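You operate a simulated robot arm through the tools that you are given. There is no shell and no other tool. Be economical: measure what you need, move in short steps, check, and stop when the job is done.

You are at the controls of a simulated two-armed robot. One attempt, no reset.

TASK
Take the carton marked "south" from the bench deck and put it on the top of the screen table. Then take the spray bottle of screen cleaner on the bench deck and put it away on the top of the black table. Then take the white rubber block and leave it on the fault card. Then fetch the drive with the blue band and stand it on the job sheet. Then press the wash key of the test bed two times. Keep to this order. Set down upright: carton, spray bottle of screen cleaner, drive with the blue band.

Only the result counts: the job must be done as asked and must still hold three seconds after the hand-in. Knocking over, shifting, dropping, spilling or breaking anything else fails it. Flat cloth is picked up by pressing the open fingertips on it (5 to 10 N) and closing them slowly along it; thin cloth reads only 2 to 8 mm in the jaws.

THE ROBOT
Two 7-joint arms with two-finger parallel grippers on one trunk, on a base that drives. Base frame: it is fixed to the floor where the robot stands at the start and does not move with it; the origin is under the middle of the robot, x ahead of it, y to its left, z up. Lengths are in m, angles in rad, forces in N, time in s.
The left shoulder is at the start at [0.07, 0.187, 1.29], the right one opposite. Places, roughly: drive with the blue band [0.75, -2.75, 0.5]; fault card [1.25, -0.75, 1]; job sheet [-1, -1.25, 0.75]; top of the black table [-2.6, -1.3, 0.9]; top of the screen table [1.1, -4.1, 0.8]; wash key of the test bed [1.8, -3.9, 0.8]; white rubber block (6x4x4 cm) [1, -0.8, 0.9]. Payload 3.91 kg a hand.
The TCP of each hand is the grasp point between the finger pads, 0.03 m short of the fingertips. In the tool frame z runs along the fingers and y along their closing line. The gripper opens to 0.11 m. The fingers are 0.02 m wide and 0.01 m thick; the gripper's body (0.048 by 0.112 m) begins 0.055 m behind the TCP.
Orientation is that of the tool frame in the base frame, as a unit quaternion [w, x, y, z]. With the fingers straight down and closing along the base's y, the tool's x points along the base's -x, its y along +y and its z along -z.

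THE INTERFACE
- The arms move only by the tool servo_tool. It takes "left_motion", "right_motion" or both (then of equal length, played together; a hand with none holds still); each is text: rows parted by semicolons, each of 7 numbers parted by spaces: the shift along the base's x, y, z in m, then the turn, a rotation vector about the base's x, y, z in rad, then the gripper command, from -1 (shut) to 1 (fully open), values between in proportion. In form: tx ty tz wx wy wz claw; .... A call has 1 to 10 rows; each row shifts and turns the commanded pose from where the row before left it. Rows are played at 5 a second. More than 0.05 m and 0.15 rad between two rows, or a gripper value outside its range, and nothing of the call is played. A pose out of reach is approached as far as the arm can. The call stops where the force on the tool passes 40 N (or 10 N more than at its start, if that is more) or the arm is blocked; 0.2 s more then pass. The fingers move at their own pace (about 0.072 m/s each) and stop on an object; they squeeze with about 26 N. The grip force told is the motor's: it shows also when the fingers shut on nothing. Time passes only in rows, and 0.2 s behind the last, so rows that do not move let the fingers close. It gives the time, the measured TCP pose, the force on the tool (base axes), the opening and the grip force at its end, in the units of the frame above (readings bear some noise), with the torque about the TCP (base axes, N m) and any sound that the robot's microphone picked up, and new pictures: "pictures" is both (left out), scene, wrist or none (wrist: the cameras of the hands that moved).
- Cameras (640 x 400 px; columns grow to the right, rows downward): "scene" is now at [0.1297, -0.0402, 1.5088]; the picture's right is [-0.40, -0.92, -0.00], its down [-0.65, 0.28, -0.71] and it looks along [0.65, -0.28, -0.71] (base axes); focal length 283 px, centre (320, 200). "left" rides on the left gripper at [0.072, -0.017, -0.103] in its tool frame; the picture's right is [0.23, 0.97, 0.00], its down [-0.76, 0.18, -0.62] and it looks along [-0.61, 0.14, 0.78] (tool axes); focal length 222 px, centre (320, 200). "right" rides on the right gripper at [0.072, 0.017, -0.103] in its tool frame; the picture's right is [-0.23, 0.97, 0.00], its down [-0.76, -0.18, -0.62] and it looks along [-0.61, -0.14, 0.78] (tool axes); focal length 222 px, centre (320, 200). There is no depth. A picture from a camera that has moved, and an enlarged one, comes with that camera's place and axes in the base frame and with its lens. The place of the scene camera against the robot may be out by one fixed shift of up to 0.012 m in any direction.
- lift_body(by): slides the trunk up (or, below 0, down) by that many m; the arms and the scene camera ride with it, the base frame stays. It gives what a move gives, with no picture.
- steer(legs): drives the robot by 1 to 6 legs, each [ahead, turn to the left] in m and rad, along the robot's own axes; the way and the turn of a leg run together, so that a leg with both is an arc; at most 1.5 m and 3.142 rad a leg. The arms and the cameras ride along, it lands a little off, and it stops where it bumps. It gives what a move gives, and a new picture of the scene camera.
- pan_tilt(pan, tilt): turns the head with the scene camera to pan (to the left, within 1.501 rad either way) and tilt (down, from -0.506 to 1.204), counted from straight ahead of the robot. It gives what a move gives, and a new picture of the scene camera.
- enlarge(camera, box): a new picture of the part [left, top, right, bottom] of that camera's present view, enlarged. It takes no simulated time.
- hand_in(): hands the job in; it is judged then, once.

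Go step by step. Nothing tells you exact positions but the pictures and the camera data: compare them with the known pose of the tool, close in by small moves and look again before you grip or let go. The budget is 165 turns and 260 pictures, counting those below and the enlarged ones. Unless the task says otherwise, let go and move clear before handing in.

The tools are called after "Request:" by a JSON object that holds its "name" and its "arguments". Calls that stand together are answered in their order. servo_tool: Moves the arms, as the interface text tells. Its arguments: {"type":"object","properties":{"left_motion":{"type":"string"},"right_motion":{"type":"string"},"pictures":{"type":"string","enum":["both","scene","wrist","none"]}},"required":[]} The other tools are called the same way: lift_body (by) slides the trunk up or down; steer (legs) drives the base; pan_tilt (pan, tilt) turns the head that bears the scene camera; enlarge (camera, box) takes an enlarged picture of a part of a camera's view; hand_in () hands the job in.

At the start:

```text
time_s: 0.0
left_eef_pos: [0.4566, -0.0099, 1.266]
left_tool_rot: [0.0, 0.0, 1.0, 0.0]
left_ft_force: [-0.7, -0.4, 0.5]
left_ft_torque: [0.01, -0.02, -0.02]
left_grip_width: 0.11
left_grasp_force: 0.0
right_eef_pos: [0.3983, -0.4925, 1.2349]
right_tool_rot: [0.0, 0.0, 1.0, 0.0]
right_ft_force: [0.0, -0.2, 0.1]
right_ft_torque: [0.02, -0.01, 0.01]
right_grip_width: 0.1102
right_grasp_force: 0.0
trunk travel left (down, up): [-0.8, 0.14]
robot x, y, heading: [-0.002, -0.0008, 0.0]
head pan, tilt: [-0.412, 0.785]
```

scene: 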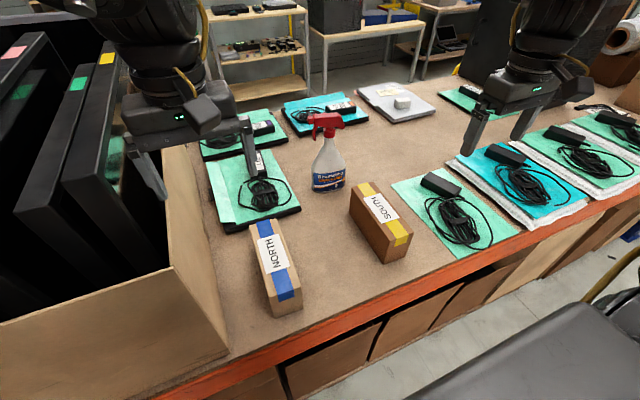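
right: 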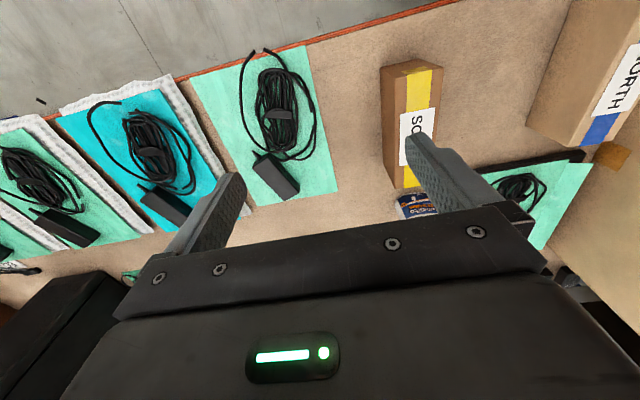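
left: 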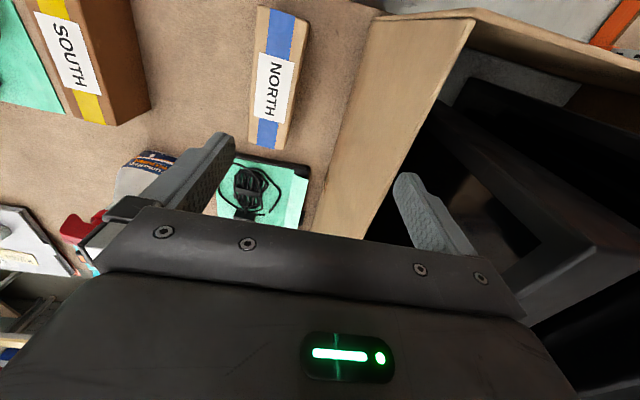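

I see the bench deck in front of me, its edge at about x≈0.33, with the "south" carton near [0.50, -0.36] and its top at z≈1.0. Before moving I'll survey the room with the head.

Request:
{"name": "pan_tilt", "arguments": {"pan": -1.2, "tilt": 0.35}}

Request:
{"name": "pan_tilt", "arguments": {"pan": -0.3, "tilt": 0.35}}

Request:
{"name": "enlarge", "arguments": {"camera": "scene", "box": [320, 60, 640, 260]}}

```text
time_s: 1.1
left_eef_pos: [0.4573, -0.0112, 1.266]
left_tool_rot: [-0.001, 0.0, 1.0, 0.0]
left_ft_force: [-0.2, 0.4, 0.0]
left_ft_torque: [-0.03, 0.0, -0.02]
left_grip_width: 0.11
left_grasp_force: 0.0
right_eef_pos: [0.3985, -0.491, 1.2354]
right_tool_rot: [0.0, 0.0, 1.0, 0.0]
right_ft_force: [0.2, 0.0, -0.2]
right_ft_torque: [0.02, 0.03, 0.03]
right_grip_width: 0.1101
right_grasp_force: 0.1
trunk travel left (down, up): [-0.8, 0.14]
robot x, y, heading: [0.0013, -0.0004, 0.002]
head pan, tilt: [-1.201, 0.351]
camera scene: at [0.089, -0.0944, 1.5473], right [-0.93, -0.36, 0.0], down [-0.12, 0.32, -0.94], along [0.34, -0.88, -0.34], focal length 283 px, centre (320, 200)
```

scene: 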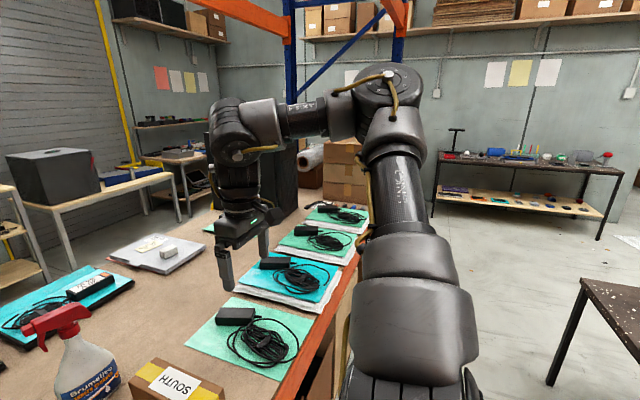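

```text
time_s: 2.3
left_eef_pos: [0.4582, -0.0108, 1.2654]
left_tool_rot: [0.0, 0.0, 1.0, 0.0]
left_ft_force: [0.1, 0.7, -0.3]
left_ft_torque: [-0.03, 0.02, 0.02]
left_grip_width: 0.1097
left_grasp_force: 0.0
right_eef_pos: [0.3975, -0.4919, 1.235]
right_tool_rot: [0.0, 0.0, 1.0, 0.0]
right_ft_force: [0.8, 0.6, 0.3]
right_ft_torque: [0.03, -0.03, 0.0]
right_grip_width: 0.1101
right_grasp_force: 0.0
trunk travel left (down, up): [-0.8, 0.14]
robot x, y, heading: [0.0014, 0.0008, -0.003]
head pan, tilt: [-0.3, 0.351]
camera scene: at [0.1441, -0.0353, 1.5473], right [-0.3, -0.95, 0.0], down [-0.33, 0.1, -0.94], along [0.9, -0.28, -0.34], focal length 283 px, centre (320, 200)
```

scene: 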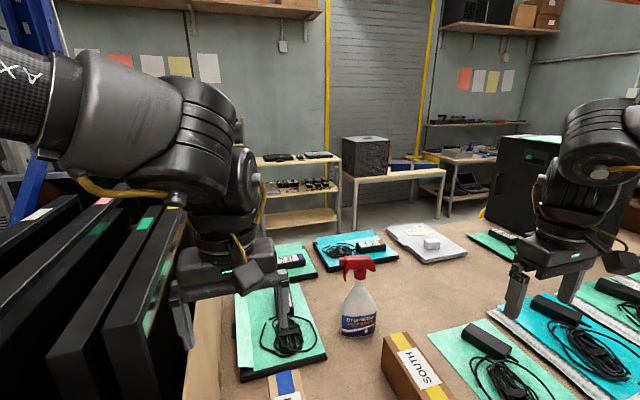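

```text
2.00 times, centred on (480, 160) of scene
camera zoom: at [0.1441, -0.0353, 1.5473], right [-0.3, -0.95, 0.0], down [-0.33, 0.1, -0.94], along [0.9, -0.28, -0.34], focal length 566 px, centre (0, 280)
```

zoom: 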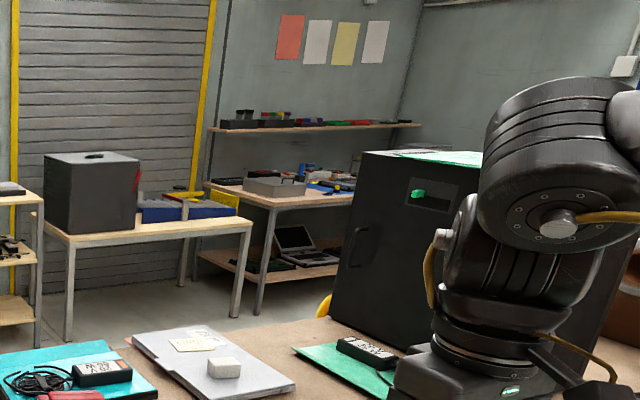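

The fault card is a cream card on the grey laptop, next to the white block. Next I take a closer look at the south carton.

Request:
{"name": "pan_tilt", "arguments": {"pan": -0.6, "tilt": 0.9}}

Request:
{"name": "enlarge", "arguments": {"camera": "scene", "box": [200, 100, 440, 250]}}

Request:
{"name": "enlarge", "arguments": {"camera": "right", "box": [340, 20, 580, 170]}}

```text
time_s: 3.3
left_eef_pos: [0.4574, -0.0105, 1.2651]
left_tool_rot: [0.001, 0.0, 1.0, -0.001]
left_ft_force: [0.3, 0.1, -0.3]
left_ft_torque: [-0.02, 0.01, 0.01]
left_grip_width: 0.11
left_grasp_force: 0.0
right_eef_pos: [0.3962, -0.4925, 1.2351]
right_tool_rot: [-0.001, 0.0, 1.0, 0.0]
right_ft_force: [-0.1, 0.6, -0.1]
right_ft_torque: [-0.01, 0.02, 0.01]
right_grip_width: 0.11
right_grasp_force: 0.1
trunk travel left (down, up): [-0.8, 0.14]
robot x, y, heading: [-0.0004, 0.0008, -0.0]
head pan, tilt: [-0.6, 0.901]
camera scene: at [0.1175, -0.0502, 1.4998], right [-0.56, -0.83, 0.0], down [-0.65, 0.44, -0.62], along [0.51, -0.35, -0.78], focal length 283 px, centre (320, 200)
```

scene: 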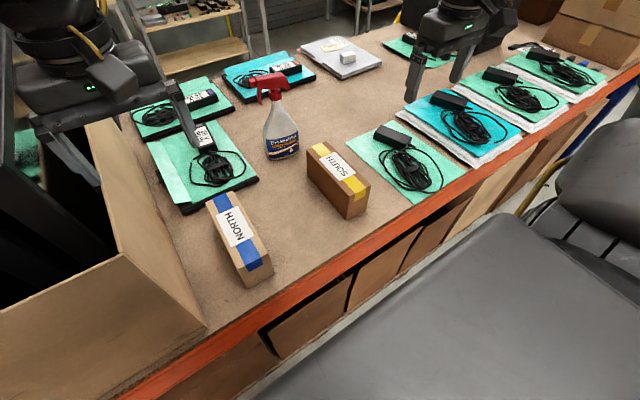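

```text
2.67 times, centred on (320, 175) of scene
camera zoom: at [0.1175, -0.0502, 1.4998], right [-0.56, -0.83, 0.0], down [-0.65, 0.44, -0.62], along [0.51, -0.35, -0.78], focal length 755 px, centre (320, 267)
```

zoom: 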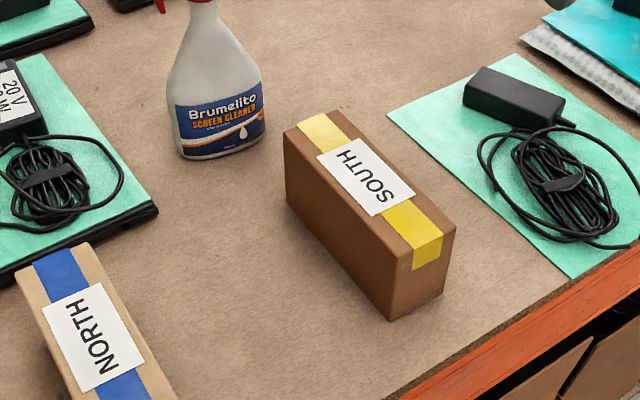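

```text
2.67 times, centred on (460, 95) of right
camera zoom: at [0.324, -0.474, 1.3371], right [0.23, 0.97, 0.0], down [0.76, -0.18, 0.62], along [0.61, -0.14, -0.78], focal length 592 px, centre (-53, 480)
```

zoom: 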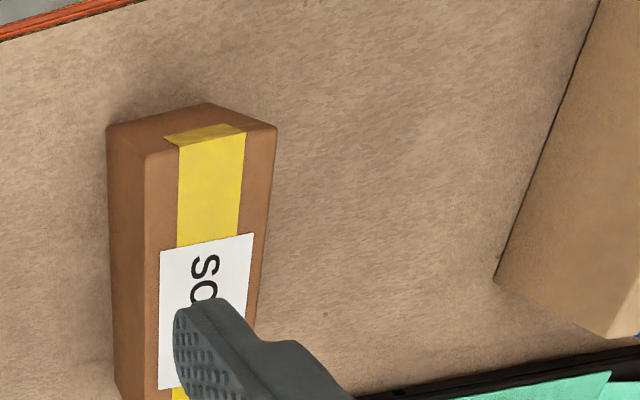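

I triangulate the south carton at x 0.41–0.61, y -0.33 to -0.41, with its top at z≈0.997, turned about -0.07 rad. I'll bring the right hand over it, closing along y.

Request:
{"name": "servo_tool", "arguments": {"right_motion": "0.03 0.03 0 0 0 -0.02 1; 0.03 0.03 0 0 0 -0.02 1; 0.03 0.03 -0.02 0 0 -0.02 1; 0.022 0.032 -0.03 0 0 -0.01 1; 0 0 -0.04 0 0 0 1; 0 0 -0.04 0 0 0 1; 0 0 0 0 0 0 1"}}

```text
time_s: 4.9
left_eef_pos: [0.4578, -0.009, 1.2655]
left_tool_rot: [0.001, 0.0, 1.0, 0.0]
left_ft_force: [-0.5, 0.7, 0.7]
left_ft_torque: [0.01, 0.0, 0.0]
left_grip_width: 0.1099
left_grasp_force: 0.0
right_eef_pos: [0.5098, -0.369, 1.1057]
right_tool_rot: [0.0, 0.035, 0.999, 0.0]
right_ft_force: [0.3, -0.2, -0.6]
right_ft_torque: [-0.02, 0.01, -0.06]
right_grip_width: 0.11
right_grasp_force: 0.1
trunk travel left (down, up): [-0.8, 0.14]
robot x, y, heading: [-0.0022, 0.0034, -0.002]
head pan, tilt: [-0.6, 0.901]
camera scene: at [0.1176, -0.049, 1.4998], right [-0.56, -0.83, 0.0], down [-0.65, 0.44, -0.62], along [0.51, -0.35, -0.78], focal length 283 px, centre (320, 200)
camera right: at [0.4368, -0.3461, 1.2074], right [0.3, 0.96, 0.0], down [0.75, -0.23, 0.62], along [0.6, -0.18, -0.78], focal length 222 px, centre (320, 200)
```

scene: 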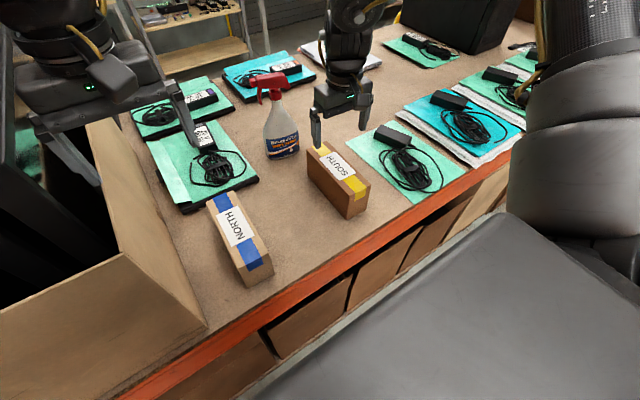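
right: 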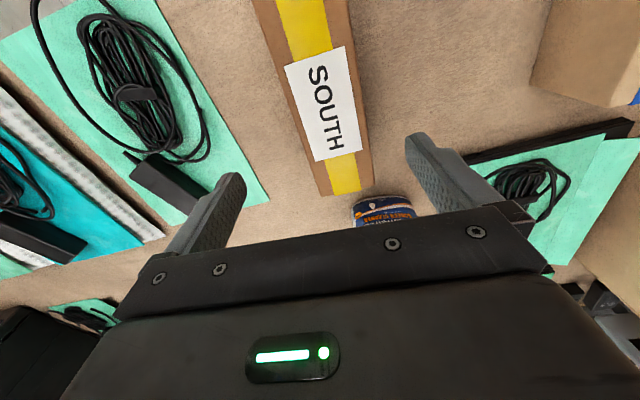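

The carton lies well between the fingers. I descend to TCP z≈0.965 and close.

Request:
{"name": "servo_tool", "arguments": {"right_motion": "-0.004 0.006 -0.04 0 0 0 1; 0 0 -0.04 0 0 0 1; 0 0 -0.04 0 0 0 1; 0 0 -0.02 0 0 0 1; 0 0 0 0 0 0 -1; 0 0 0 0 0 0 -1; 0 0 0 0 0 0 -1; 0 0 0 0 0 0 -1"}}

```text
time_s: 6.7
left_eef_pos: [0.4566, -0.0106, 1.2662]
left_tool_rot: [0.0, 0.0, 1.0, 0.0]
left_ft_force: [0.6, 0.1, 0.3]
left_ft_torque: [-0.01, -0.01, -0.01]
left_grip_width: 0.11
left_grasp_force: 0.0
right_eef_pos: [0.5054, -0.3641, 0.9653]
right_tool_rot: [0.0, 0.036, 0.999, 0.0]
right_ft_force: [-0.7, 1.9, 0.0]
right_ft_torque: [-0.01, -0.43, 0.18]
right_grip_width: 0.0664
right_grasp_force: 26.5
trunk travel left (down, up): [-0.8, 0.14]
robot x, y, heading: [-0.0013, -0.0005, 0.001]
head pan, tilt: [-0.6, 0.901]
camera scene: at [0.1179, -0.05, 1.4997], right [-0.56, -0.83, 0.0], down [-0.65, 0.44, -0.62], along [0.51, -0.35, -0.78], focal length 283 px, centre (320, 200)
camera right: at [0.4338, -0.3413, 1.0673], right [0.29, 0.96, 0.0], down [0.75, -0.23, 0.62], along [0.59, -0.18, -0.78], focal length 222 px, centre (320, 200)
```

scene: 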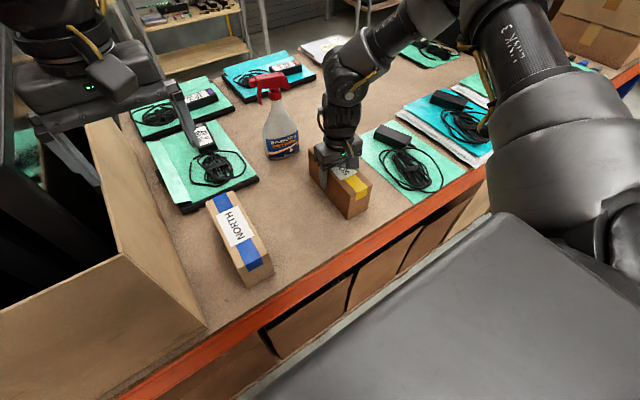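
right: 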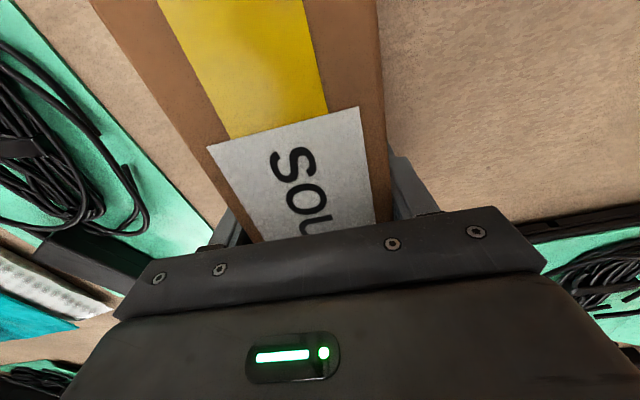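

Gripped (0.066 m). I lift it straight up, then look down at the floor on my right, where a large dark shape appears.

Request:
{"name": "servo_tool", "arguments": {"right_motion": "0 0 0.02 0 0 0 -1; 0 0 0.03 0 0 0 -1; 0 0 0.04 0 0 0 -1; 0 0 0.04 0 0 0 -1; 0 0 0.04 0 0 0 -1; 0 0 0.04 0 0 0 -1; 0 0 0.03 0 0 0 -1; 0 0 0 0 0 0 -1", "pictures": "wrist"}}

Request:
{"name": "pan_tilt", "arguments": {"pan": -1.4, "tilt": 0.8}}

Request:
{"name": "pan_tilt", "arguments": {"pan": 1.4, "tilt": 0.6}}

```text
time_s: 8.5
left_eef_pos: [0.459, -0.0113, 1.2653]
left_tool_rot: [-0.001, 0.0, 1.0, 0.001]
left_ft_force: [0.0, -0.2, 0.0]
left_ft_torque: [0.02, -0.01, 0.02]
left_grip_width: 0.1101
left_grasp_force: 0.1
right_eef_pos: [0.5077, -0.3645, 1.2046]
right_tool_rot: [-0.001, 0.035, 0.999, 0.0]
right_ft_force: [0.1, 0.0, -5.4]
right_ft_torque: [0.01, -0.05, -0.03]
right_grip_width: 0.0665
right_grasp_force: 26.5
trunk travel left (down, up): [-0.8, 0.14]
robot x, y, heading: [-0.0006, -0.0012, 0.005]
head pan, tilt: [-0.6, 0.901]
camera right: at [0.4347, -0.3417, 1.3064], right [0.3, 0.96, 0.0], down [0.75, -0.23, 0.62], along [0.59, -0.18, -0.78], focal length 222 px, centre (320, 200)
```

right: 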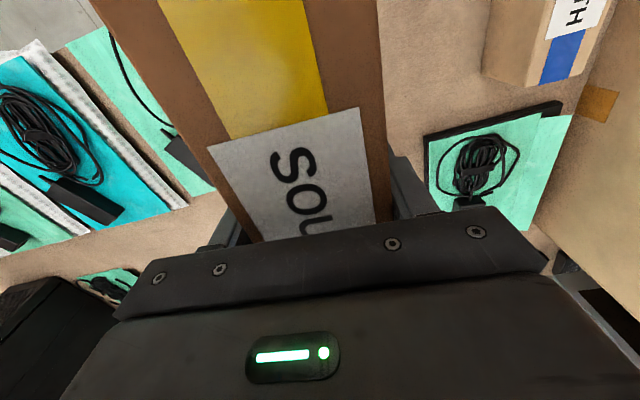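

```text
time_s: 9.6
left_eef_pos: [0.458, -0.0107, 1.2653]
left_tool_rot: [-0.001, -0.001, 1.0, 0.0]
left_ft_force: [-0.2, 0.4, -0.1]
left_ft_torque: [0.05, 0.02, -0.02]
left_grip_width: 0.1102
left_grasp_force: 0.2
right_eef_pos: [0.5079, -0.3644, 1.2036]
right_tool_rot: [-0.001, 0.035, 0.999, -0.001]
right_ft_force: [-0.2, -0.6, -5.4]
right_ft_torque: [0.01, -0.04, 0.01]
right_grip_width: 0.0664
right_grasp_force: 26.1
trunk travel left (down, up): [-0.8, 0.14]
robot x, y, heading: [0.0005, 0.0004, -0.003]
head pan, tilt: [-1.4, 0.799]
camera scene: at [0.0698, -0.0876, 1.5076], right [-0.99, -0.17, 0.0], down [-0.12, 0.71, -0.7], along [0.12, -0.69, -0.72], focal length 283 px, centre (320, 200)
```

scene: 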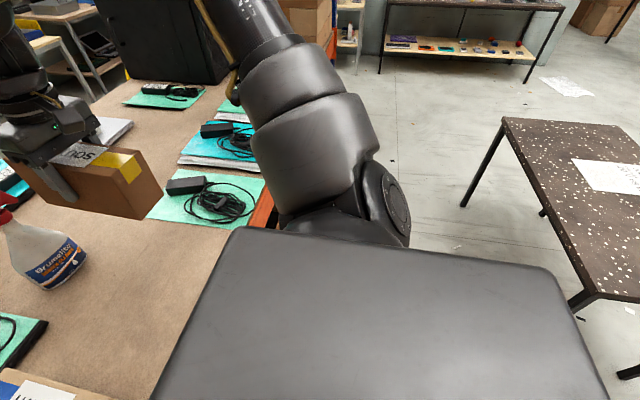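

```text
time_s: 12.1
left_eef_pos: [0.4581, -0.0116, 1.2661]
left_tool_rot: [-0.001, 0.0, 1.0, 0.0]
left_ft_force: [-0.3, 0.2, 0.4]
left_ft_torque: [0.02, -0.02, 0.01]
left_grip_width: 0.1101
left_grasp_force: 0.1
right_eef_pos: [0.5061, -0.3644, 1.2035]
right_tool_rot: [-0.002, 0.034, 0.999, 0.0]
right_ft_force: [0.4, 0.8, -5.3]
right_ft_torque: [0.0, -0.05, 0.03]
right_grip_width: 0.0663
right_grasp_force: 26.2
trunk travel left (down, up): [-0.8, 0.14]
robot x, y, heading: [-0.0004, 0.0005, -0.001]
head pan, tilt: [1.4, 0.6]
camera scene: at [0.0711, 0.079, 1.5246], right [0.99, -0.17, 0.0], down [-0.1, -0.56, -0.83], along [0.14, 0.81, -0.56], focal length 283 px, centre (320, 200)
```

scene: 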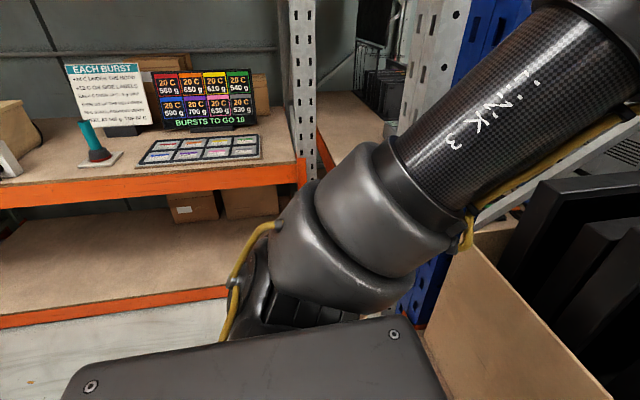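

The dark slab is my own chassis deck; the job sheet table is at my right rear. I'll back off from the bench a little while watching to the right and rear.

Request:
{"name": "pan_tilt", "arguments": {"pan": -1.5, "tilt": 0.4}}

Request:
{"name": "steer", "arguments": {"legs": [[-0.15, 0]]}}

```text
time_s: 14.6
left_eef_pos: [0.4574, -0.0109, 1.2656]
left_tool_rot: [-0.001, 0.0, 1.0, 0.0]
left_ft_force: [0.4, -0.2, 0.8]
left_ft_torque: [0.01, 0.04, 0.06]
left_grip_width: 0.1102
left_grasp_force: 0.1
right_eef_pos: [0.5067, -0.3647, 1.2035]
right_tool_rot: [-0.001, 0.035, 0.999, 0.0]
right_ft_force: [-0.2, 0.3, -5.1]
right_ft_torque: [0.0, -0.04, -0.02]
right_grip_width: 0.0663
right_grasp_force: 25.6
trunk travel left (down, up): [-0.8, 0.14]
robot x, y, heading: [-0.0026, 0.002, 0.0]
head pan, tilt: [-1.499, 0.4]
camera scene: at [0.0627, -0.1005, 1.5427], right [-1.0, -0.07, 0.0], down [-0.03, 0.39, -0.92], along [0.07, -0.92, -0.39], focal length 283 px, centre (320, 200)
```

scene: 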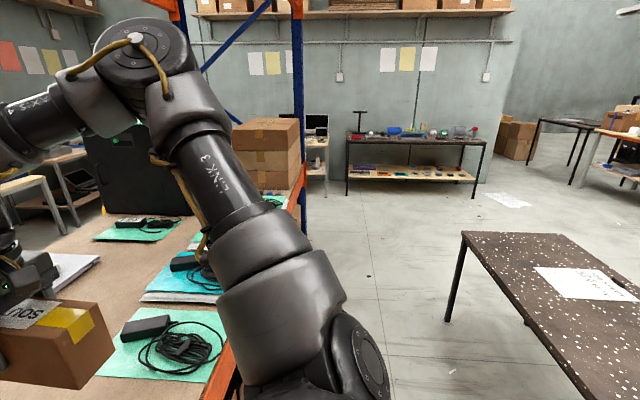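

```text
time_s: 16.0
left_eef_pos: [0.3092, -0.011, 1.2661]
left_tool_rot: [-0.001, -0.001, 1.0, 0.0]
left_ft_force: [-0.4, 0.0, -1.1]
left_ft_torque: [0.02, 0.03, 0.02]
left_grip_width: 0.11
left_grasp_force: 0.0
right_eef_pos: [0.3577, -0.3641, 1.2032]
right_tool_rot: [-0.001, 0.035, 0.999, 0.0]
right_ft_force: [-0.5, -0.2, -5.7]
right_ft_torque: [0.01, 0.01, 0.02]
right_grip_width: 0.0664
right_grasp_force: 25.7
trunk travel left (down, up): [-0.8, 0.14]
robot x, y, heading: [-0.1534, 0.0045, 0.001]
head pan, tilt: [-1.499, 0.4]
camera scene: at [-0.0854, -0.1005, 1.5426], right [-1.0, -0.07, 0.0], down [-0.03, 0.39, -0.92], along [0.07, -0.92, -0.39], focal length 283 px, centre (320, 200)
```

scene: 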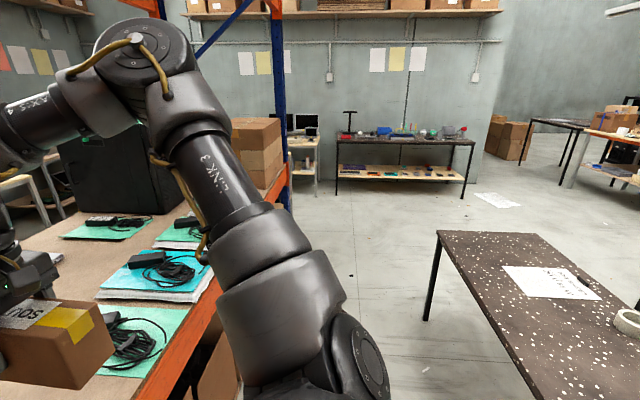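

Clear so far. I back off a little more and turn right to face along the aisle.

Request:
{"name": "steer", "arguments": {"legs": [[-0.12, 0], [0, -0.8]]}}

Request:
{"name": "pan_tilt", "arguments": {"pan": 0.0, "tilt": 0.45}}

Request:
{"name": "pan_tilt", "arguments": {"pan": -1.4, "tilt": 0.45}}

```text
time_s: 19.3
left_eef_pos: [0.0435, -0.3355, 1.2673]
left_tool_rot: [-0.001, 0.387, 0.922, 0.001]
left_ft_force: [0.0, 0.6, -0.7]
left_ft_torque: [-0.02, 0.01, 0.02]
left_grip_width: 0.1101
left_grasp_force: 0.0
right_eef_pos: [-0.1759, -0.6171, 1.2043]
right_tool_rot: [-0.001, 0.42, 0.907, 0.0]
right_ft_force: [0.7, -1.0, -5.4]
right_ft_torque: [-0.02, -0.01, -0.01]
right_grip_width: 0.0663
right_grasp_force: 25.7
trunk travel left (down, up): [-0.8, 0.14]
robot x, y, heading: [-0.2696, -0.0044, -0.792]
head pan, tilt: [-1.499, 0.4]
camera scene: at [-0.2909, -0.1137, 1.5427], right [-0.75, 0.66, 0.0], down [0.26, 0.29, -0.92], along [-0.61, -0.69, -0.39], focal length 283 px, centre (320, 200)
```

scene: 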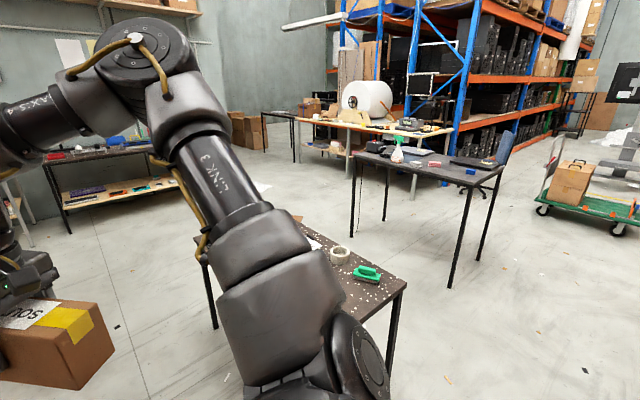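

```text
time_s: 20.9
left_eef_pos: [0.0426, -0.335, 1.2655]
left_tool_rot: [-0.001, 0.387, 0.922, 0.001]
left_ft_force: [-0.2, -0.2, 1.1]
left_ft_torque: [0.0, 0.01, -0.02]
left_grip_width: 0.1102
left_grasp_force: 0.1
right_eef_pos: [-0.1756, -0.6173, 1.203]
right_tool_rot: [0.0, 0.42, 0.907, 0.001]
right_ft_force: [-0.4, -0.9, -7.0]
right_ft_torque: [-0.01, -0.02, 0.01]
right_grip_width: 0.0665
right_grasp_force: 25.9
trunk travel left (down, up): [-0.8, 0.14]
robot x, y, heading: [-0.2686, 0.002, -0.796]
head pan, tilt: [0.0, 0.45]
camera scene: at [-0.1655, -0.1103, 1.538], right [-0.72, -0.7, 0.0], down [-0.3, 0.31, -0.9], along [0.63, -0.64, -0.44], focal length 283 px, centre (320, 200)
```

scene: 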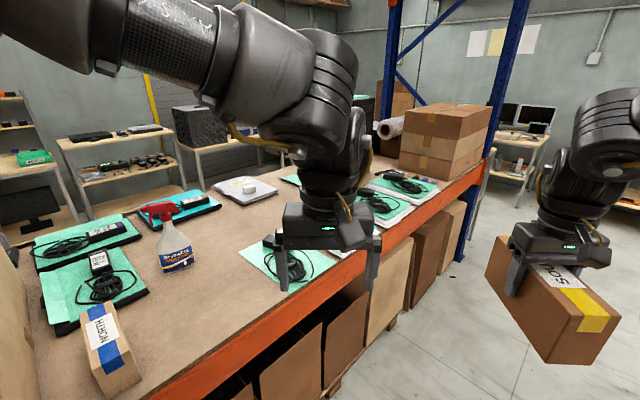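

```text
time_s: 22.5
left_eef_pos: [0.0418, -0.3349, 1.2659]
left_tool_rot: [-0.001, 0.387, 0.922, -0.001]
left_ft_force: [-0.5, 0.6, 0.1]
left_ft_torque: [-0.01, 0.02, 0.02]
left_grip_width: 0.11
left_grasp_force: 0.0
right_eef_pos: [-0.175, -0.6167, 1.204]
right_tool_rot: [0.0, 0.42, 0.907, 0.001]
right_ft_force: [-0.6, -1.1, -5.8]
right_ft_torque: [0.0, -0.02, -0.01]
right_grip_width: 0.0665
right_grasp_force: 26.5
trunk travel left (down, up): [-0.8, 0.14]
robot x, y, heading: [-0.2676, -0.0013, -0.8]
head pan, tilt: [-1.4, 0.45]
camera scene: at [-0.2835, -0.1191, 1.538], right [-0.81, 0.58, 0.0], down [0.25, 0.35, -0.9], along [-0.53, -0.73, -0.44], focal length 283 px, centre (320, 200)
```

scene: 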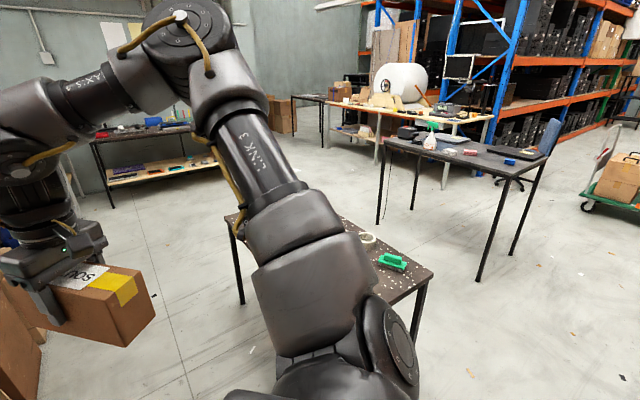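

The aisle runs along -y; a rack post stands at about [0.35, -2.4], so I'll swing wide past it. I drive in stages.

Request:
{"name": "steer", "arguments": {"legs": [[0.15, 0], [0, -0.77], [1.45, 0]]}}

Request:
{"name": "pan_tilt", "arguments": {"pan": 0.35, "tilt": 0.35}}

```text
time_s: 32.6
left_eef_pos: [-0.1477, -2.0094, 1.2654]
left_tool_rot: [0.001, 0.699, 0.715, 0.0]
left_ft_force: [-0.3, -0.4, 0.1]
left_ft_torque: [-0.05, 0.01, 0.01]
left_grip_width: 0.1098
left_grasp_force: 0.0
right_eef_pos: [-0.5001, -2.0647, 1.2027]
right_tool_rot: [0.0, 0.724, 0.689, 0.0]
right_ft_force: [0.0, 0.0, -5.8]
right_ft_torque: [-0.03, 0.0, 0.04]
right_grip_width: 0.0661
right_grasp_force: 25.6
trunk travel left (down, up): [-0.8, 0.14]
robot x, y, heading: [-0.146, -1.5499, -1.553]
head pan, tilt: [-1.4, 0.45]
camera scene: at [-0.2311, -1.628, 1.5381], right [-0.19, 0.98, 0.0], down [0.43, 0.08, -0.9], along [-0.88, -0.17, -0.44], focal length 283 px, centre (320, 200)
```

scene: 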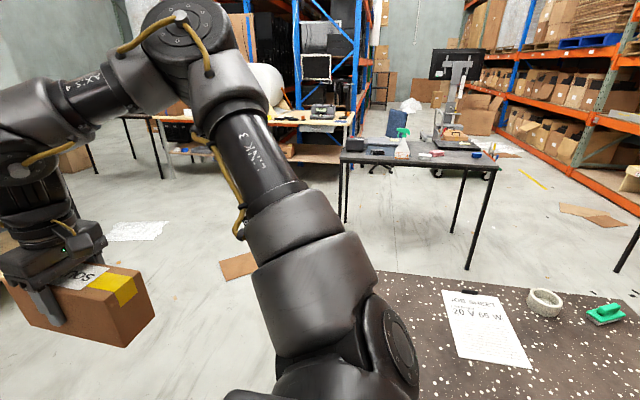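

```text
time_s: 34.4
left_eef_pos: [-0.1473, -2.0112, 1.2659]
left_tool_rot: [0.0, 0.7, 0.715, 0.001]
left_ft_force: [0.4, -0.1, -0.7]
left_ft_torque: [-0.02, 0.02, -0.03]
left_grip_width: 0.11
left_grasp_force: 0.0
right_eef_pos: [-0.4994, -2.0666, 1.2039]
right_tool_rot: [-0.002, 0.725, 0.689, 0.0]
right_ft_force: [0.5, 0.3, -6.1]
right_ft_torque: [-0.01, -0.03, 0.01]
right_grip_width: 0.066
right_grasp_force: 26.8
trunk travel left (down, up): [-0.8, 0.14]
robot x, y, heading: [-0.1454, -1.5568, -1.553]
head pan, tilt: [0.351, 0.351]
camera scene: at [-0.1072, -1.6979, 1.5472], right [-0.93, -0.36, 0.0], down [-0.12, 0.32, -0.94], along [0.34, -0.88, -0.34], focal length 283 px, centre (320, 200)
```

scene: 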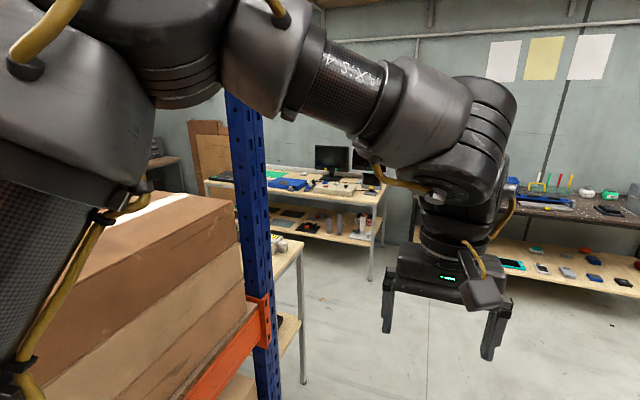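

The post is close on my left front; I swerve right around it as planned, then look left again.

Request:
{"name": "steer", "arguments": {"legs": [[0, -0.6], [0.5, 0], [0, 0.6], [0.5, 0]]}}

Request:
{"name": "pan_tilt", "arguments": {"pan": 1.1, "tilt": 0.45}}

```text
time_s: 43.2
left_eef_pos: [-0.4161, -2.9286, 1.2658]
left_tool_rot: [0.0, 0.7, 0.714, 0.0]
left_ft_force: [-0.1, 0.6, 0.1]
left_ft_torque: [0.0, 0.02, -0.01]
left_grip_width: 0.1102
left_grasp_force: 0.1
right_eef_pos: [-0.7696, -2.9844, 1.2052]
right_tool_rot: [0.0, 0.726, 0.688, 0.0]
right_ft_force: [-1.6, 0.6, -6.2]
right_ft_torque: [-0.03, -0.01, -0.01]
right_grip_width: 0.0662
right_grasp_force: 26.3
trunk travel left (down, up): [-0.8, 0.14]
robot x, y, heading: [-0.4169, -2.4755, -1.552]
head pan, tilt: [0.351, 0.351]
camera scene: at [-0.3754, -2.6164, 1.5474], right [-0.93, -0.36, 0.0], down [-0.12, 0.32, -0.94], along [0.34, -0.88, -0.34], focal length 283 px, centre (320, 200)
```

scene: 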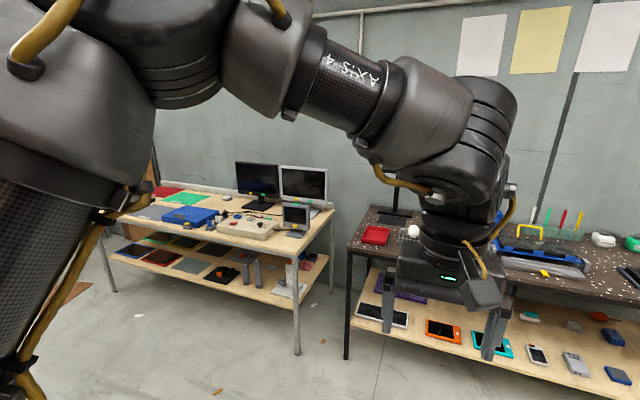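

```text
time_s: 44.3
left_eef_pos: [-0.417, -2.9296, 1.2657]
left_tool_rot: [0.001, 0.7, 0.714, 0.001]
left_ft_force: [-0.1, 1.4, 0.1]
left_ft_torque: [-0.03, 0.02, -0.01]
left_grip_width: 0.1101
left_grasp_force: 0.1
right_eef_pos: [-0.7683, -2.9865, 1.2042]
right_tool_rot: [-0.001, 0.726, 0.688, 0.001]
right_ft_force: [0.2, 1.0, -5.9]
right_ft_torque: [-0.03, 0.0, -0.01]
right_grip_width: 0.0661
right_grasp_force: 26.5
trunk travel left (down, up): [-0.8, 0.14]
robot x, y, heading: [-0.4141, -2.4742, -1.55]
head pan, tilt: [1.1, 0.45]
camera scene: at [-0.3265, -2.5709, 1.5381], right [-0.44, -0.9, 0.0], down [-0.39, 0.19, -0.9], along [0.81, -0.39, -0.43], focal length 283 px, centre (320, 200)
```

scene: 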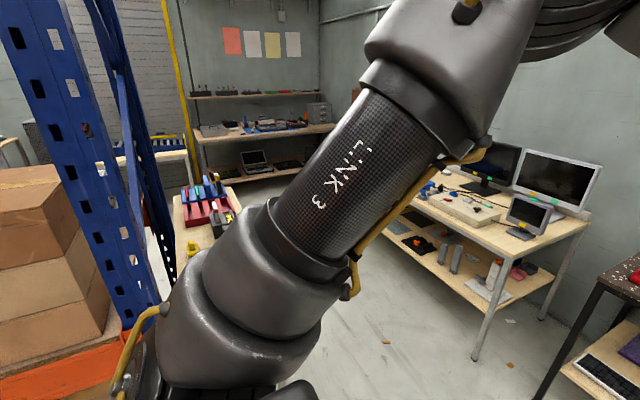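

I see the screen table against the far wall (front edge about y≈-3.9, x 0.2–2.0) and a low table with a red rack of drives near [0.6, -2.8]. I drive around to face the screen table.

Request:
{"name": "steer", "arguments": {"legs": [[0.68, 0], [0, 1.55], [0.8, 0]]}}

Request:
{"name": "pan_tilt", "arguments": {"pan": -0.9, "tilt": 0.5}}

```text
time_s: 55.8
left_eef_pos: [0.8589, -3.1635, 1.266]
left_tool_rot: [0.0, -0.001, 1.0, 0.0]
left_ft_force: [-0.5, 0.0, -0.5]
left_ft_torque: [-0.02, -0.02, -0.01]
left_grip_width: 0.1101
left_grasp_force: 0.1
right_eef_pos: [0.9082, -3.5163, 1.2044]
right_tool_rot: [0.0, 0.035, 0.999, 0.0]
right_ft_force: [-0.2, -0.1, -5.0]
right_ft_torque: [0.0, -0.04, 0.04]
right_grip_width: 0.0657
right_grasp_force: 26.0
trunk travel left (down, up): [-0.8, 0.14]
robot x, y, heading: [0.4013, -3.1529, 0.003]
head pan, tilt: [1.1, 0.45]
camera scene: at [0.4988, -3.0787, 1.5382], right [0.89, -0.45, 0.0], down [-0.2, -0.39, -0.9], along [0.41, 0.8, -0.43], focal length 283 px, centre (320, 200)
```

scene: 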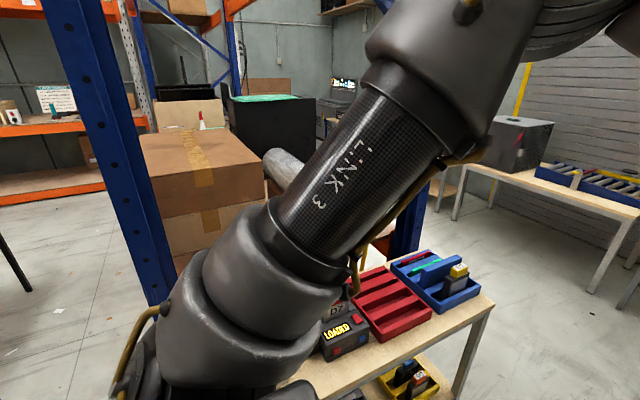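

```text
time_s: 57.7
left_eef_pos: [0.8608, -3.1641, 1.2651]
left_tool_rot: [0.0, -0.001, 1.0, 0.001]
left_ft_force: [-1.2, 0.3, -1.0]
left_ft_torque: [-0.01, -0.01, 0.0]
left_grip_width: 0.11
left_grasp_force: 0.1
right_eef_pos: [0.9092, -3.5162, 1.2037]
right_tool_rot: [-0.001, 0.035, 0.999, 0.0]
right_ft_force: [0.3, -0.6, -5.2]
right_ft_torque: [0.02, 0.0, -0.02]
right_grip_width: 0.066
right_grasp_force: 25.8
trunk travel left (down, up): [-0.8, 0.14]
robot x, y, heading: [0.4022, -3.1559, -0.002]
head pan, tilt: [-0.901, 0.499]
camera scene: at [0.5148, -3.2319, 1.5335], right [-0.78, -0.62, 0.0], down [-0.3, 0.38, -0.88], along [0.55, -0.69, -0.48], focal length 283 px, centre (320, 200)
```

scene: 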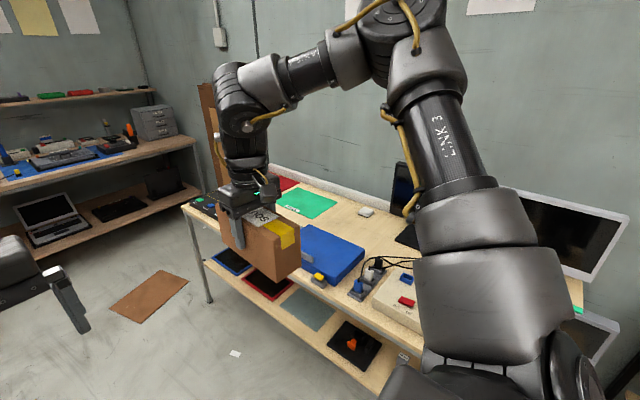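

Now I turn to face the screen table and look for free space.

Request:
{"name": "steer", "arguments": {"legs": [[0.35, 0], [0, -1.57]]}}

Request:
{"name": "pan_tilt", "arguments": {"pan": 0.15, "tilt": 0.7}}

```text
time_s: 63.8
left_eef_pos: [0.7402, -3.6105, 1.2656]
left_tool_rot: [0.0, 0.712, 0.702, 0.001]
left_ft_force: [0.8, 0.0, 0.6]
left_ft_torque: [0.01, 0.0, 0.0]
left_grip_width: 0.1099
left_grasp_force: 0.0
right_eef_pos: [0.3847, -3.6533, 1.2033]
right_tool_rot: [-0.001, 0.736, 0.676, 0.001]
right_ft_force: [-0.4, 0.4, -6.2]
right_ft_torque: [-0.02, 0.01, -0.03]
right_grip_width: 0.0659
right_grasp_force: 25.1
trunk travel left (down, up): [-0.8, 0.14]
robot x, y, heading: [0.7547, -3.1526, -1.587]
head pan, tilt: [-0.901, 0.499]
camera scene: at [0.6883, -3.2663, 1.5335], right [-0.61, 0.79, 0.0], down [0.38, 0.29, -0.88], along [-0.7, -0.53, -0.48], focal length 283 px, centre (320, 200)
```

scene: 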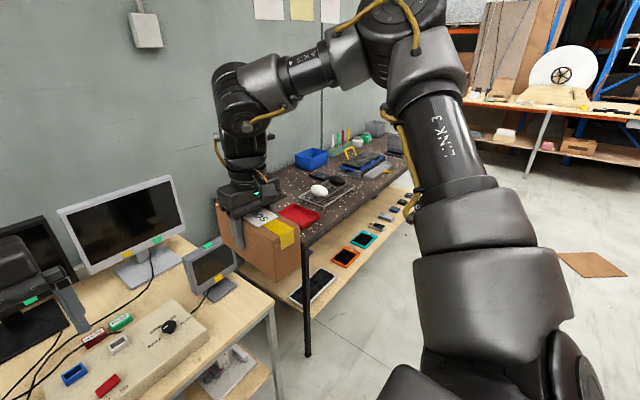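

```text
time_s: 65.1
left_eef_pos: [0.7377, -3.6102, 1.2669]
left_tool_rot: [0.0, 0.712, 0.702, 0.0]
left_ft_force: [0.5, -0.3, 0.6]
left_ft_torque: [-0.03, -0.01, 0.01]
left_grip_width: 0.1101
left_grasp_force: 0.0
right_eef_pos: [0.3858, -3.6529, 1.2036]
right_tool_rot: [-0.001, 0.737, 0.676, 0.001]
right_ft_force: [-0.4, 0.8, -6.7]
right_ft_torque: [-0.01, 0.07, 0.02]
right_grip_width: 0.0658
right_grasp_force: 26.1
trunk travel left (down, up): [-0.8, 0.14]
robot x, y, heading: [0.7573, -3.1553, -1.583]
head pan, tilt: [0.15, 0.7]
camera scene: at [0.7714, -3.2948, 1.5159], right [-0.99, -0.13, 0.0], down [-0.09, 0.64, -0.76], along [0.1, -0.76, -0.64], focal length 283 px, centre (320, 200)
```

scene: 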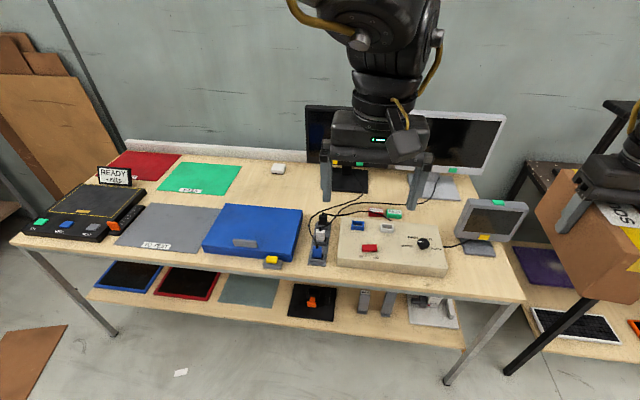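

The table's free patch is behind the blue laptop, right of the green mat, about [1.08, -4.2]. I shift along the table so the right arm can reach it.

Request:
{"name": "steer", "arguments": {"legs": [[0, 1.58], [0.5, 0], [0, -1.57], [0.15, 0]]}}

Request:
{"name": "pan_tilt", "arguments": {"pan": -0.15, "tilt": 0.75}}

Request:
{"name": "enlarge", "arguments": {"camera": "scene", "box": [160, 80, 480, 280]}}

```text
time_s: 76.8
left_eef_pos: [1.2356, -3.7626, 1.2663]
left_tool_rot: [0.001, 0.714, 0.701, -0.001]
left_ft_force: [-0.5, 0.5, -0.2]
left_ft_torque: [-0.01, -0.03, 0.02]
left_grip_width: 0.1101
left_grasp_force: 0.0
right_eef_pos: [0.8819, -3.8055, 1.2051]
right_tool_rot: [0.001, 0.738, 0.675, 0.0]
right_ft_force: [-0.2, 0.0, -5.4]
right_ft_torque: [-0.04, 0.01, -0.01]
right_grip_width: 0.0658
right_grasp_force: 26.1
trunk travel left (down, up): [-0.8, 0.14]
robot x, y, heading: [1.2548, -3.3121, -1.591]
head pan, tilt: [0.15, 0.7]
camera scene: at [1.2694, -3.4477, 1.5162], right [-0.99, -0.13, 0.0], down [-0.08, 0.64, -0.77], along [0.1, -0.76, -0.64], focal length 283 px, centre (320, 200)
```

scene: 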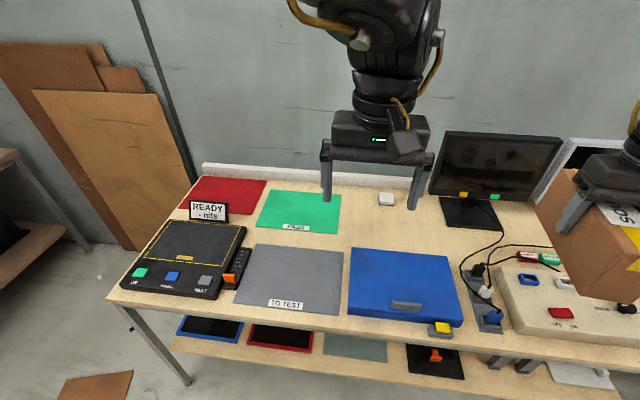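

```text
time_s: 77.5
left_eef_pos: [1.2348, -3.7663, 1.2638]
left_tool_rot: [0.001, 0.713, 0.701, 0.002]
left_ft_force: [-0.5, 0.3, -0.1]
left_ft_torque: [-0.02, 0.01, 0.02]
left_grip_width: 0.11
left_grasp_force: 0.1
right_eef_pos: [0.8819, -3.8095, 1.2028]
right_tool_rot: [-0.001, 0.738, 0.675, 0.002]
right_ft_force: [-0.8, -0.6, -5.6]
right_ft_torque: [0.01, 0.01, -0.03]
right_grip_width: 0.0661
right_grasp_force: 26.1
trunk travel left (down, up): [-0.8, 0.14]
robot x, y, heading: [1.2556, -3.3045, -1.59]
head pan, tilt: [-0.15, 0.75]
camera scene: at [1.2442, -3.4495, 1.5115], right [-0.99, 0.17, 0.0], down [0.11, 0.67, -0.73], along [-0.12, -0.72, -0.68], focal length 283 px, centre (320, 200)
```

scene: 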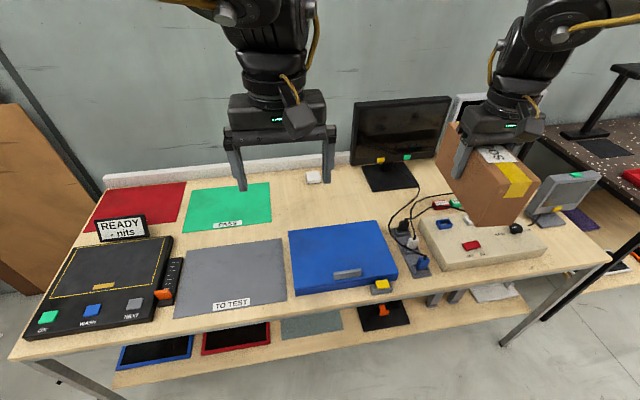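

```text
2.00 times, centred on (320, 180) of scene
camera zoom: at [1.2442, -3.4495, 1.5115], right [-0.99, 0.17, 0.0], down [0.11, 0.67, -0.73], along [-0.12, -0.72, -0.68], focal length 566 px, centre (320, 240)
```

zoom: 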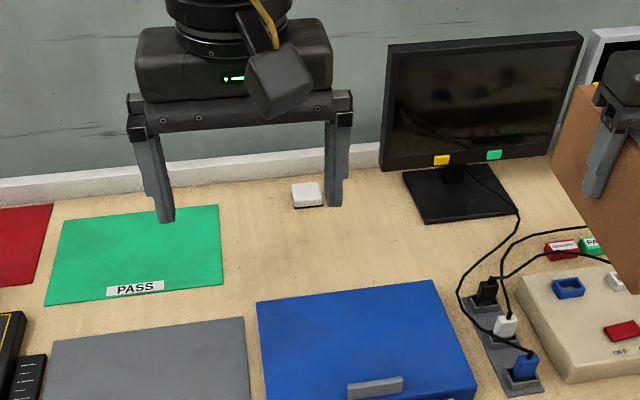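

The free patch is centred at about [1.10, -4.23] on a top at z≈0.74, between the green mat and monitor foot and behind the blue laptop. I'll lower the trunk for reach and check my front clearance by looking down.

Request:
{"name": "lift_body", "arguments": {"by": -0.2}}

Request:
{"name": "pan_tilt", "arguments": {"pan": 0.0, "tilt": 1.2}}

```text
time_s: 79.7
left_eef_pos: [1.2354, -3.7654, 1.067]
left_tool_rot: [0.0, 0.713, 0.701, 0.0]
left_ft_force: [-0.3, 1.0, -0.5]
left_ft_torque: [0.01, -0.01, 0.01]
left_grip_width: 0.1101
left_grasp_force: 0.1
right_eef_pos: [0.8822, -3.8074, 1.0048]
right_tool_rot: [-0.001, 0.738, 0.675, 0.001]
right_ft_force: [-0.6, 0.3, -6.6]
right_ft_torque: [0.0, -0.01, 0.01]
right_grip_width: 0.0658
right_grasp_force: 26.4
trunk travel left (down, up): [-0.6, 0.34]
robot x, y, heading: [1.2574, -3.3056, -1.595]
head pan, tilt: [-0.15, 0.75]
```

```text
time_s: 80.6
left_eef_pos: [1.2358, -3.7656, 1.0668]
left_tool_rot: [0.0, 0.713, 0.701, 0.001]
left_ft_force: [0.6, 0.0, -0.3]
left_ft_torque: [-0.01, -0.01, -0.01]
left_grip_width: 0.1099
left_grasp_force: 0.1
right_eef_pos: [0.8814, -3.8074, 1.0045]
right_tool_rot: [0.0, 0.738, 0.675, 0.001]
right_ft_force: [-0.8, 0.2, -6.6]
right_ft_torque: [-0.02, 0.0, 0.0]
right_grip_width: 0.066
right_grasp_force: 25.9
trunk travel left (down, up): [-0.6, 0.34]
robot x, y, heading: [1.254, -3.3062, -1.594]
head pan, tilt: [0.0, 1.201]
camera scene: at [1.2571, -3.4225, 1.2799], right [-1.0, 0.02, 0.0], down [0.02, 0.93, -0.36], along [-0.01, -0.36, -0.93], focal length 283 px, centre (320, 200)
```

scene: 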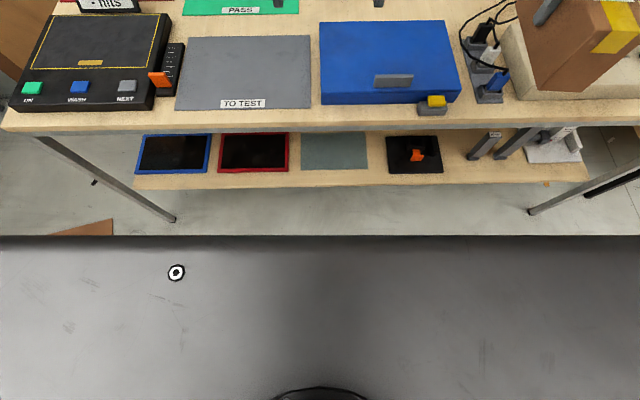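

Table edge at y≈-3.82. I'll advance to the same stand-off I had at the bench (0.33 m).

Request:
{"name": "steer", "arguments": {"legs": [[0.18, 0]]}}

Request:
{"name": "pan_tilt", "arguments": {"pan": -0.15, "tilt": 0.75}}

```text
time_s: 82.1
left_eef_pos: [1.2319, -3.9451, 1.0659]
left_tool_rot: [0.0, 0.714, 0.7, 0.0]
left_ft_force: [0.3, 0.5, -0.7]
left_ft_torque: [-0.02, 0.02, -0.01]
left_grip_width: 0.1097
left_grasp_force: 0.0
right_eef_pos: [0.8782, -3.9871, 1.0033]
right_tool_rot: [0.0, 0.738, 0.675, 0.001]
right_ft_force: [-0.2, -1.5, -6.0]
right_ft_torque: [0.0, -0.01, 0.02]
right_grip_width: 0.0661
right_grasp_force: 26.2
trunk travel left (down, up): [-0.6, 0.34]
robot x, y, heading: [1.2546, -3.4865, -1.592]
head pan, tilt: [0.0, 1.201]
camera scene: at [1.2542, -3.6012, 1.2799], right [-1.0, 0.02, 0.0], down [0.02, 0.93, -0.36], along [-0.01, -0.36, -0.93], focal length 283 px, centre (320, 200)
```

scene: 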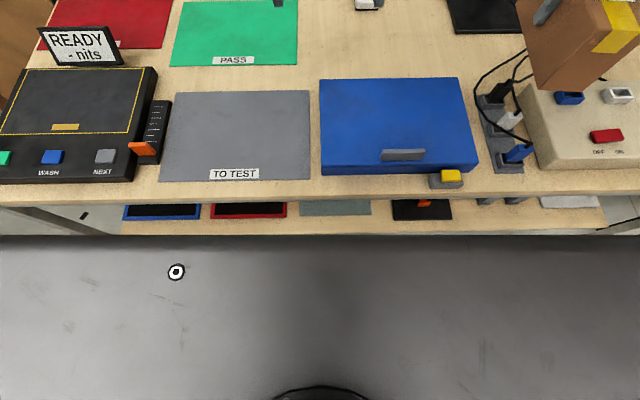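

```text
time_s: 83.0
left_eef_pos: [1.2323, -3.9449, 1.0661]
left_tool_rot: [0.0, 0.713, 0.701, 0.001]
left_ft_force: [-0.2, 0.4, 0.1]
left_ft_torque: [0.03, -0.01, 0.03]
left_grip_width: 0.1099
left_grasp_force: 0.1
right_eef_pos: [0.878, -3.9866, 1.0035]
right_tool_rot: [-0.001, 0.738, 0.675, 0.001]
right_ft_force: [-0.2, 0.0, -5.8]
right_ft_torque: [0.02, 0.0, 0.0]
right_grip_width: 0.0659
right_grasp_force: 25.7
trunk travel left (down, up): [-0.6, 0.34]
robot x, y, heading: [1.2514, -3.4875, -1.588]
head pan, tilt: [-0.15, 0.75]
camera scene: at [1.2413, -3.6266, 1.3116], right [-0.99, 0.17, 0.0], down [0.11, 0.67, -0.73], along [-0.12, -0.72, -0.68], focal length 283 px, centre (320, 200)
```

scene: 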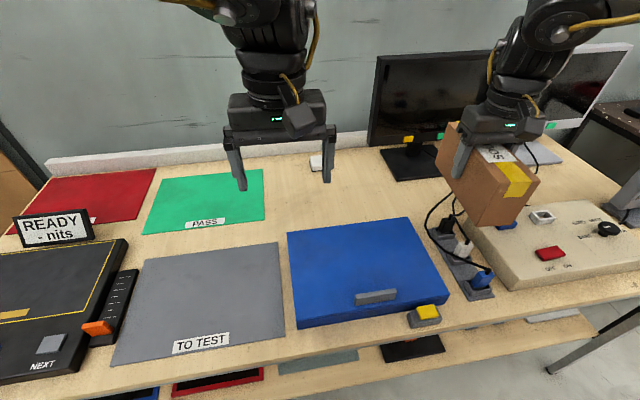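

I move the right hand over the patch while turning the carton's long axis along the table, and shift the left hand aside.

Request:
{"name": "servo_tool", "arguments": {"right_motion": "0.022 -0.015 0.01 0 0 -0.148 -1; 0.022 -0.015 0 0 0 -0.148 -1; 0.022 -0.02 0 0 0 -0.148 -1; 0.022 -0.02 0 0 0 -0.148 -1; 0.022 -0.02 0 0 0 -0.148 -1; 0.022 -0.02 0 0 0 -0.148 -1; 0.022 -0.02 0 0 0 -0.148 -1; 0.022 -0.02 0 0 0 -0.148 -1; 0.022 -0.02 0 0 0 -0.148 -1; 0.022 -0.02 0 0 0 -0.148 -1", "left_motion": "0.02 0.01 0.01 0 0 0 1; 0.02 0.01 0.01 0 0 0 1; 0.02 0.01 0.01 0 0 0 1; 0.02 0.01 0.01 0 0 0 1; 0.02 0.01 0.01 0 0 0 1; 0.02 0.01 0.01 0 0 0 1; 0.02 0.01 0.01 0 0 0 1; 0.02 0.01 0.01 0 0 0 1; 0.02 0.01 0.01 0 0 0 1; 0.02 0.01 0.01 0 0 0 1", "pictures": "scene"}}

```text
time_s: 85.2
left_eef_pos: [1.4262, -3.8382, 1.1602]
left_tool_rot: [0.001, 0.712, 0.702, -0.001]
left_ft_force: [0.8, 0.4, 0.1]
left_ft_torque: [0.01, 0.03, 0.04]
left_grip_width: 0.1101
left_grasp_force: 0.0
left hand out of reach, approached as far as the arm can: row 10
right_eef_pos: [0.6747, -4.0796, 0.9558]
right_tool_rot: [0.006, 1.0, 0.01, 0.004]
right_ft_force: [0.1, 0.5, -6.1]
right_ft_torque: [0.0, 0.02, 0.03]
right_grip_width: 0.0659
right_grasp_force: 26.3
right hand out of reach, approached as far as the arm can: row 3, 4, 5, 6, 7, 8, 9, 10
trunk travel left (down, up): [-0.6, 0.34]
robot x, y, heading: [1.2515, -3.4852, -1.591]
head pan, tilt: [-0.15, 0.75]
camera scene: at [1.2412, -3.6262, 1.3117], right [-0.99, 0.17, 0.0], down [0.11, 0.67, -0.73], along [-0.12, -0.72, -0.68], focal length 283 px, centre (320, 200)
```

scene: 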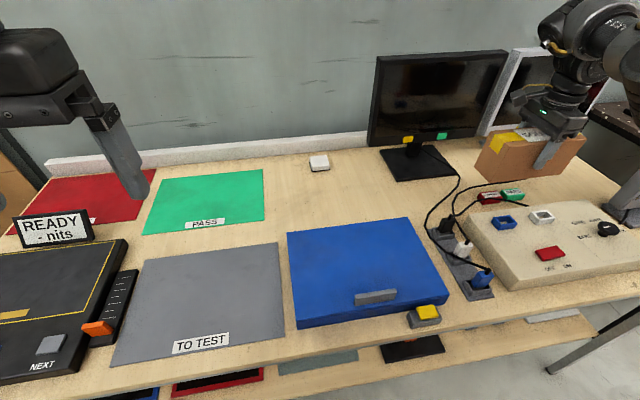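

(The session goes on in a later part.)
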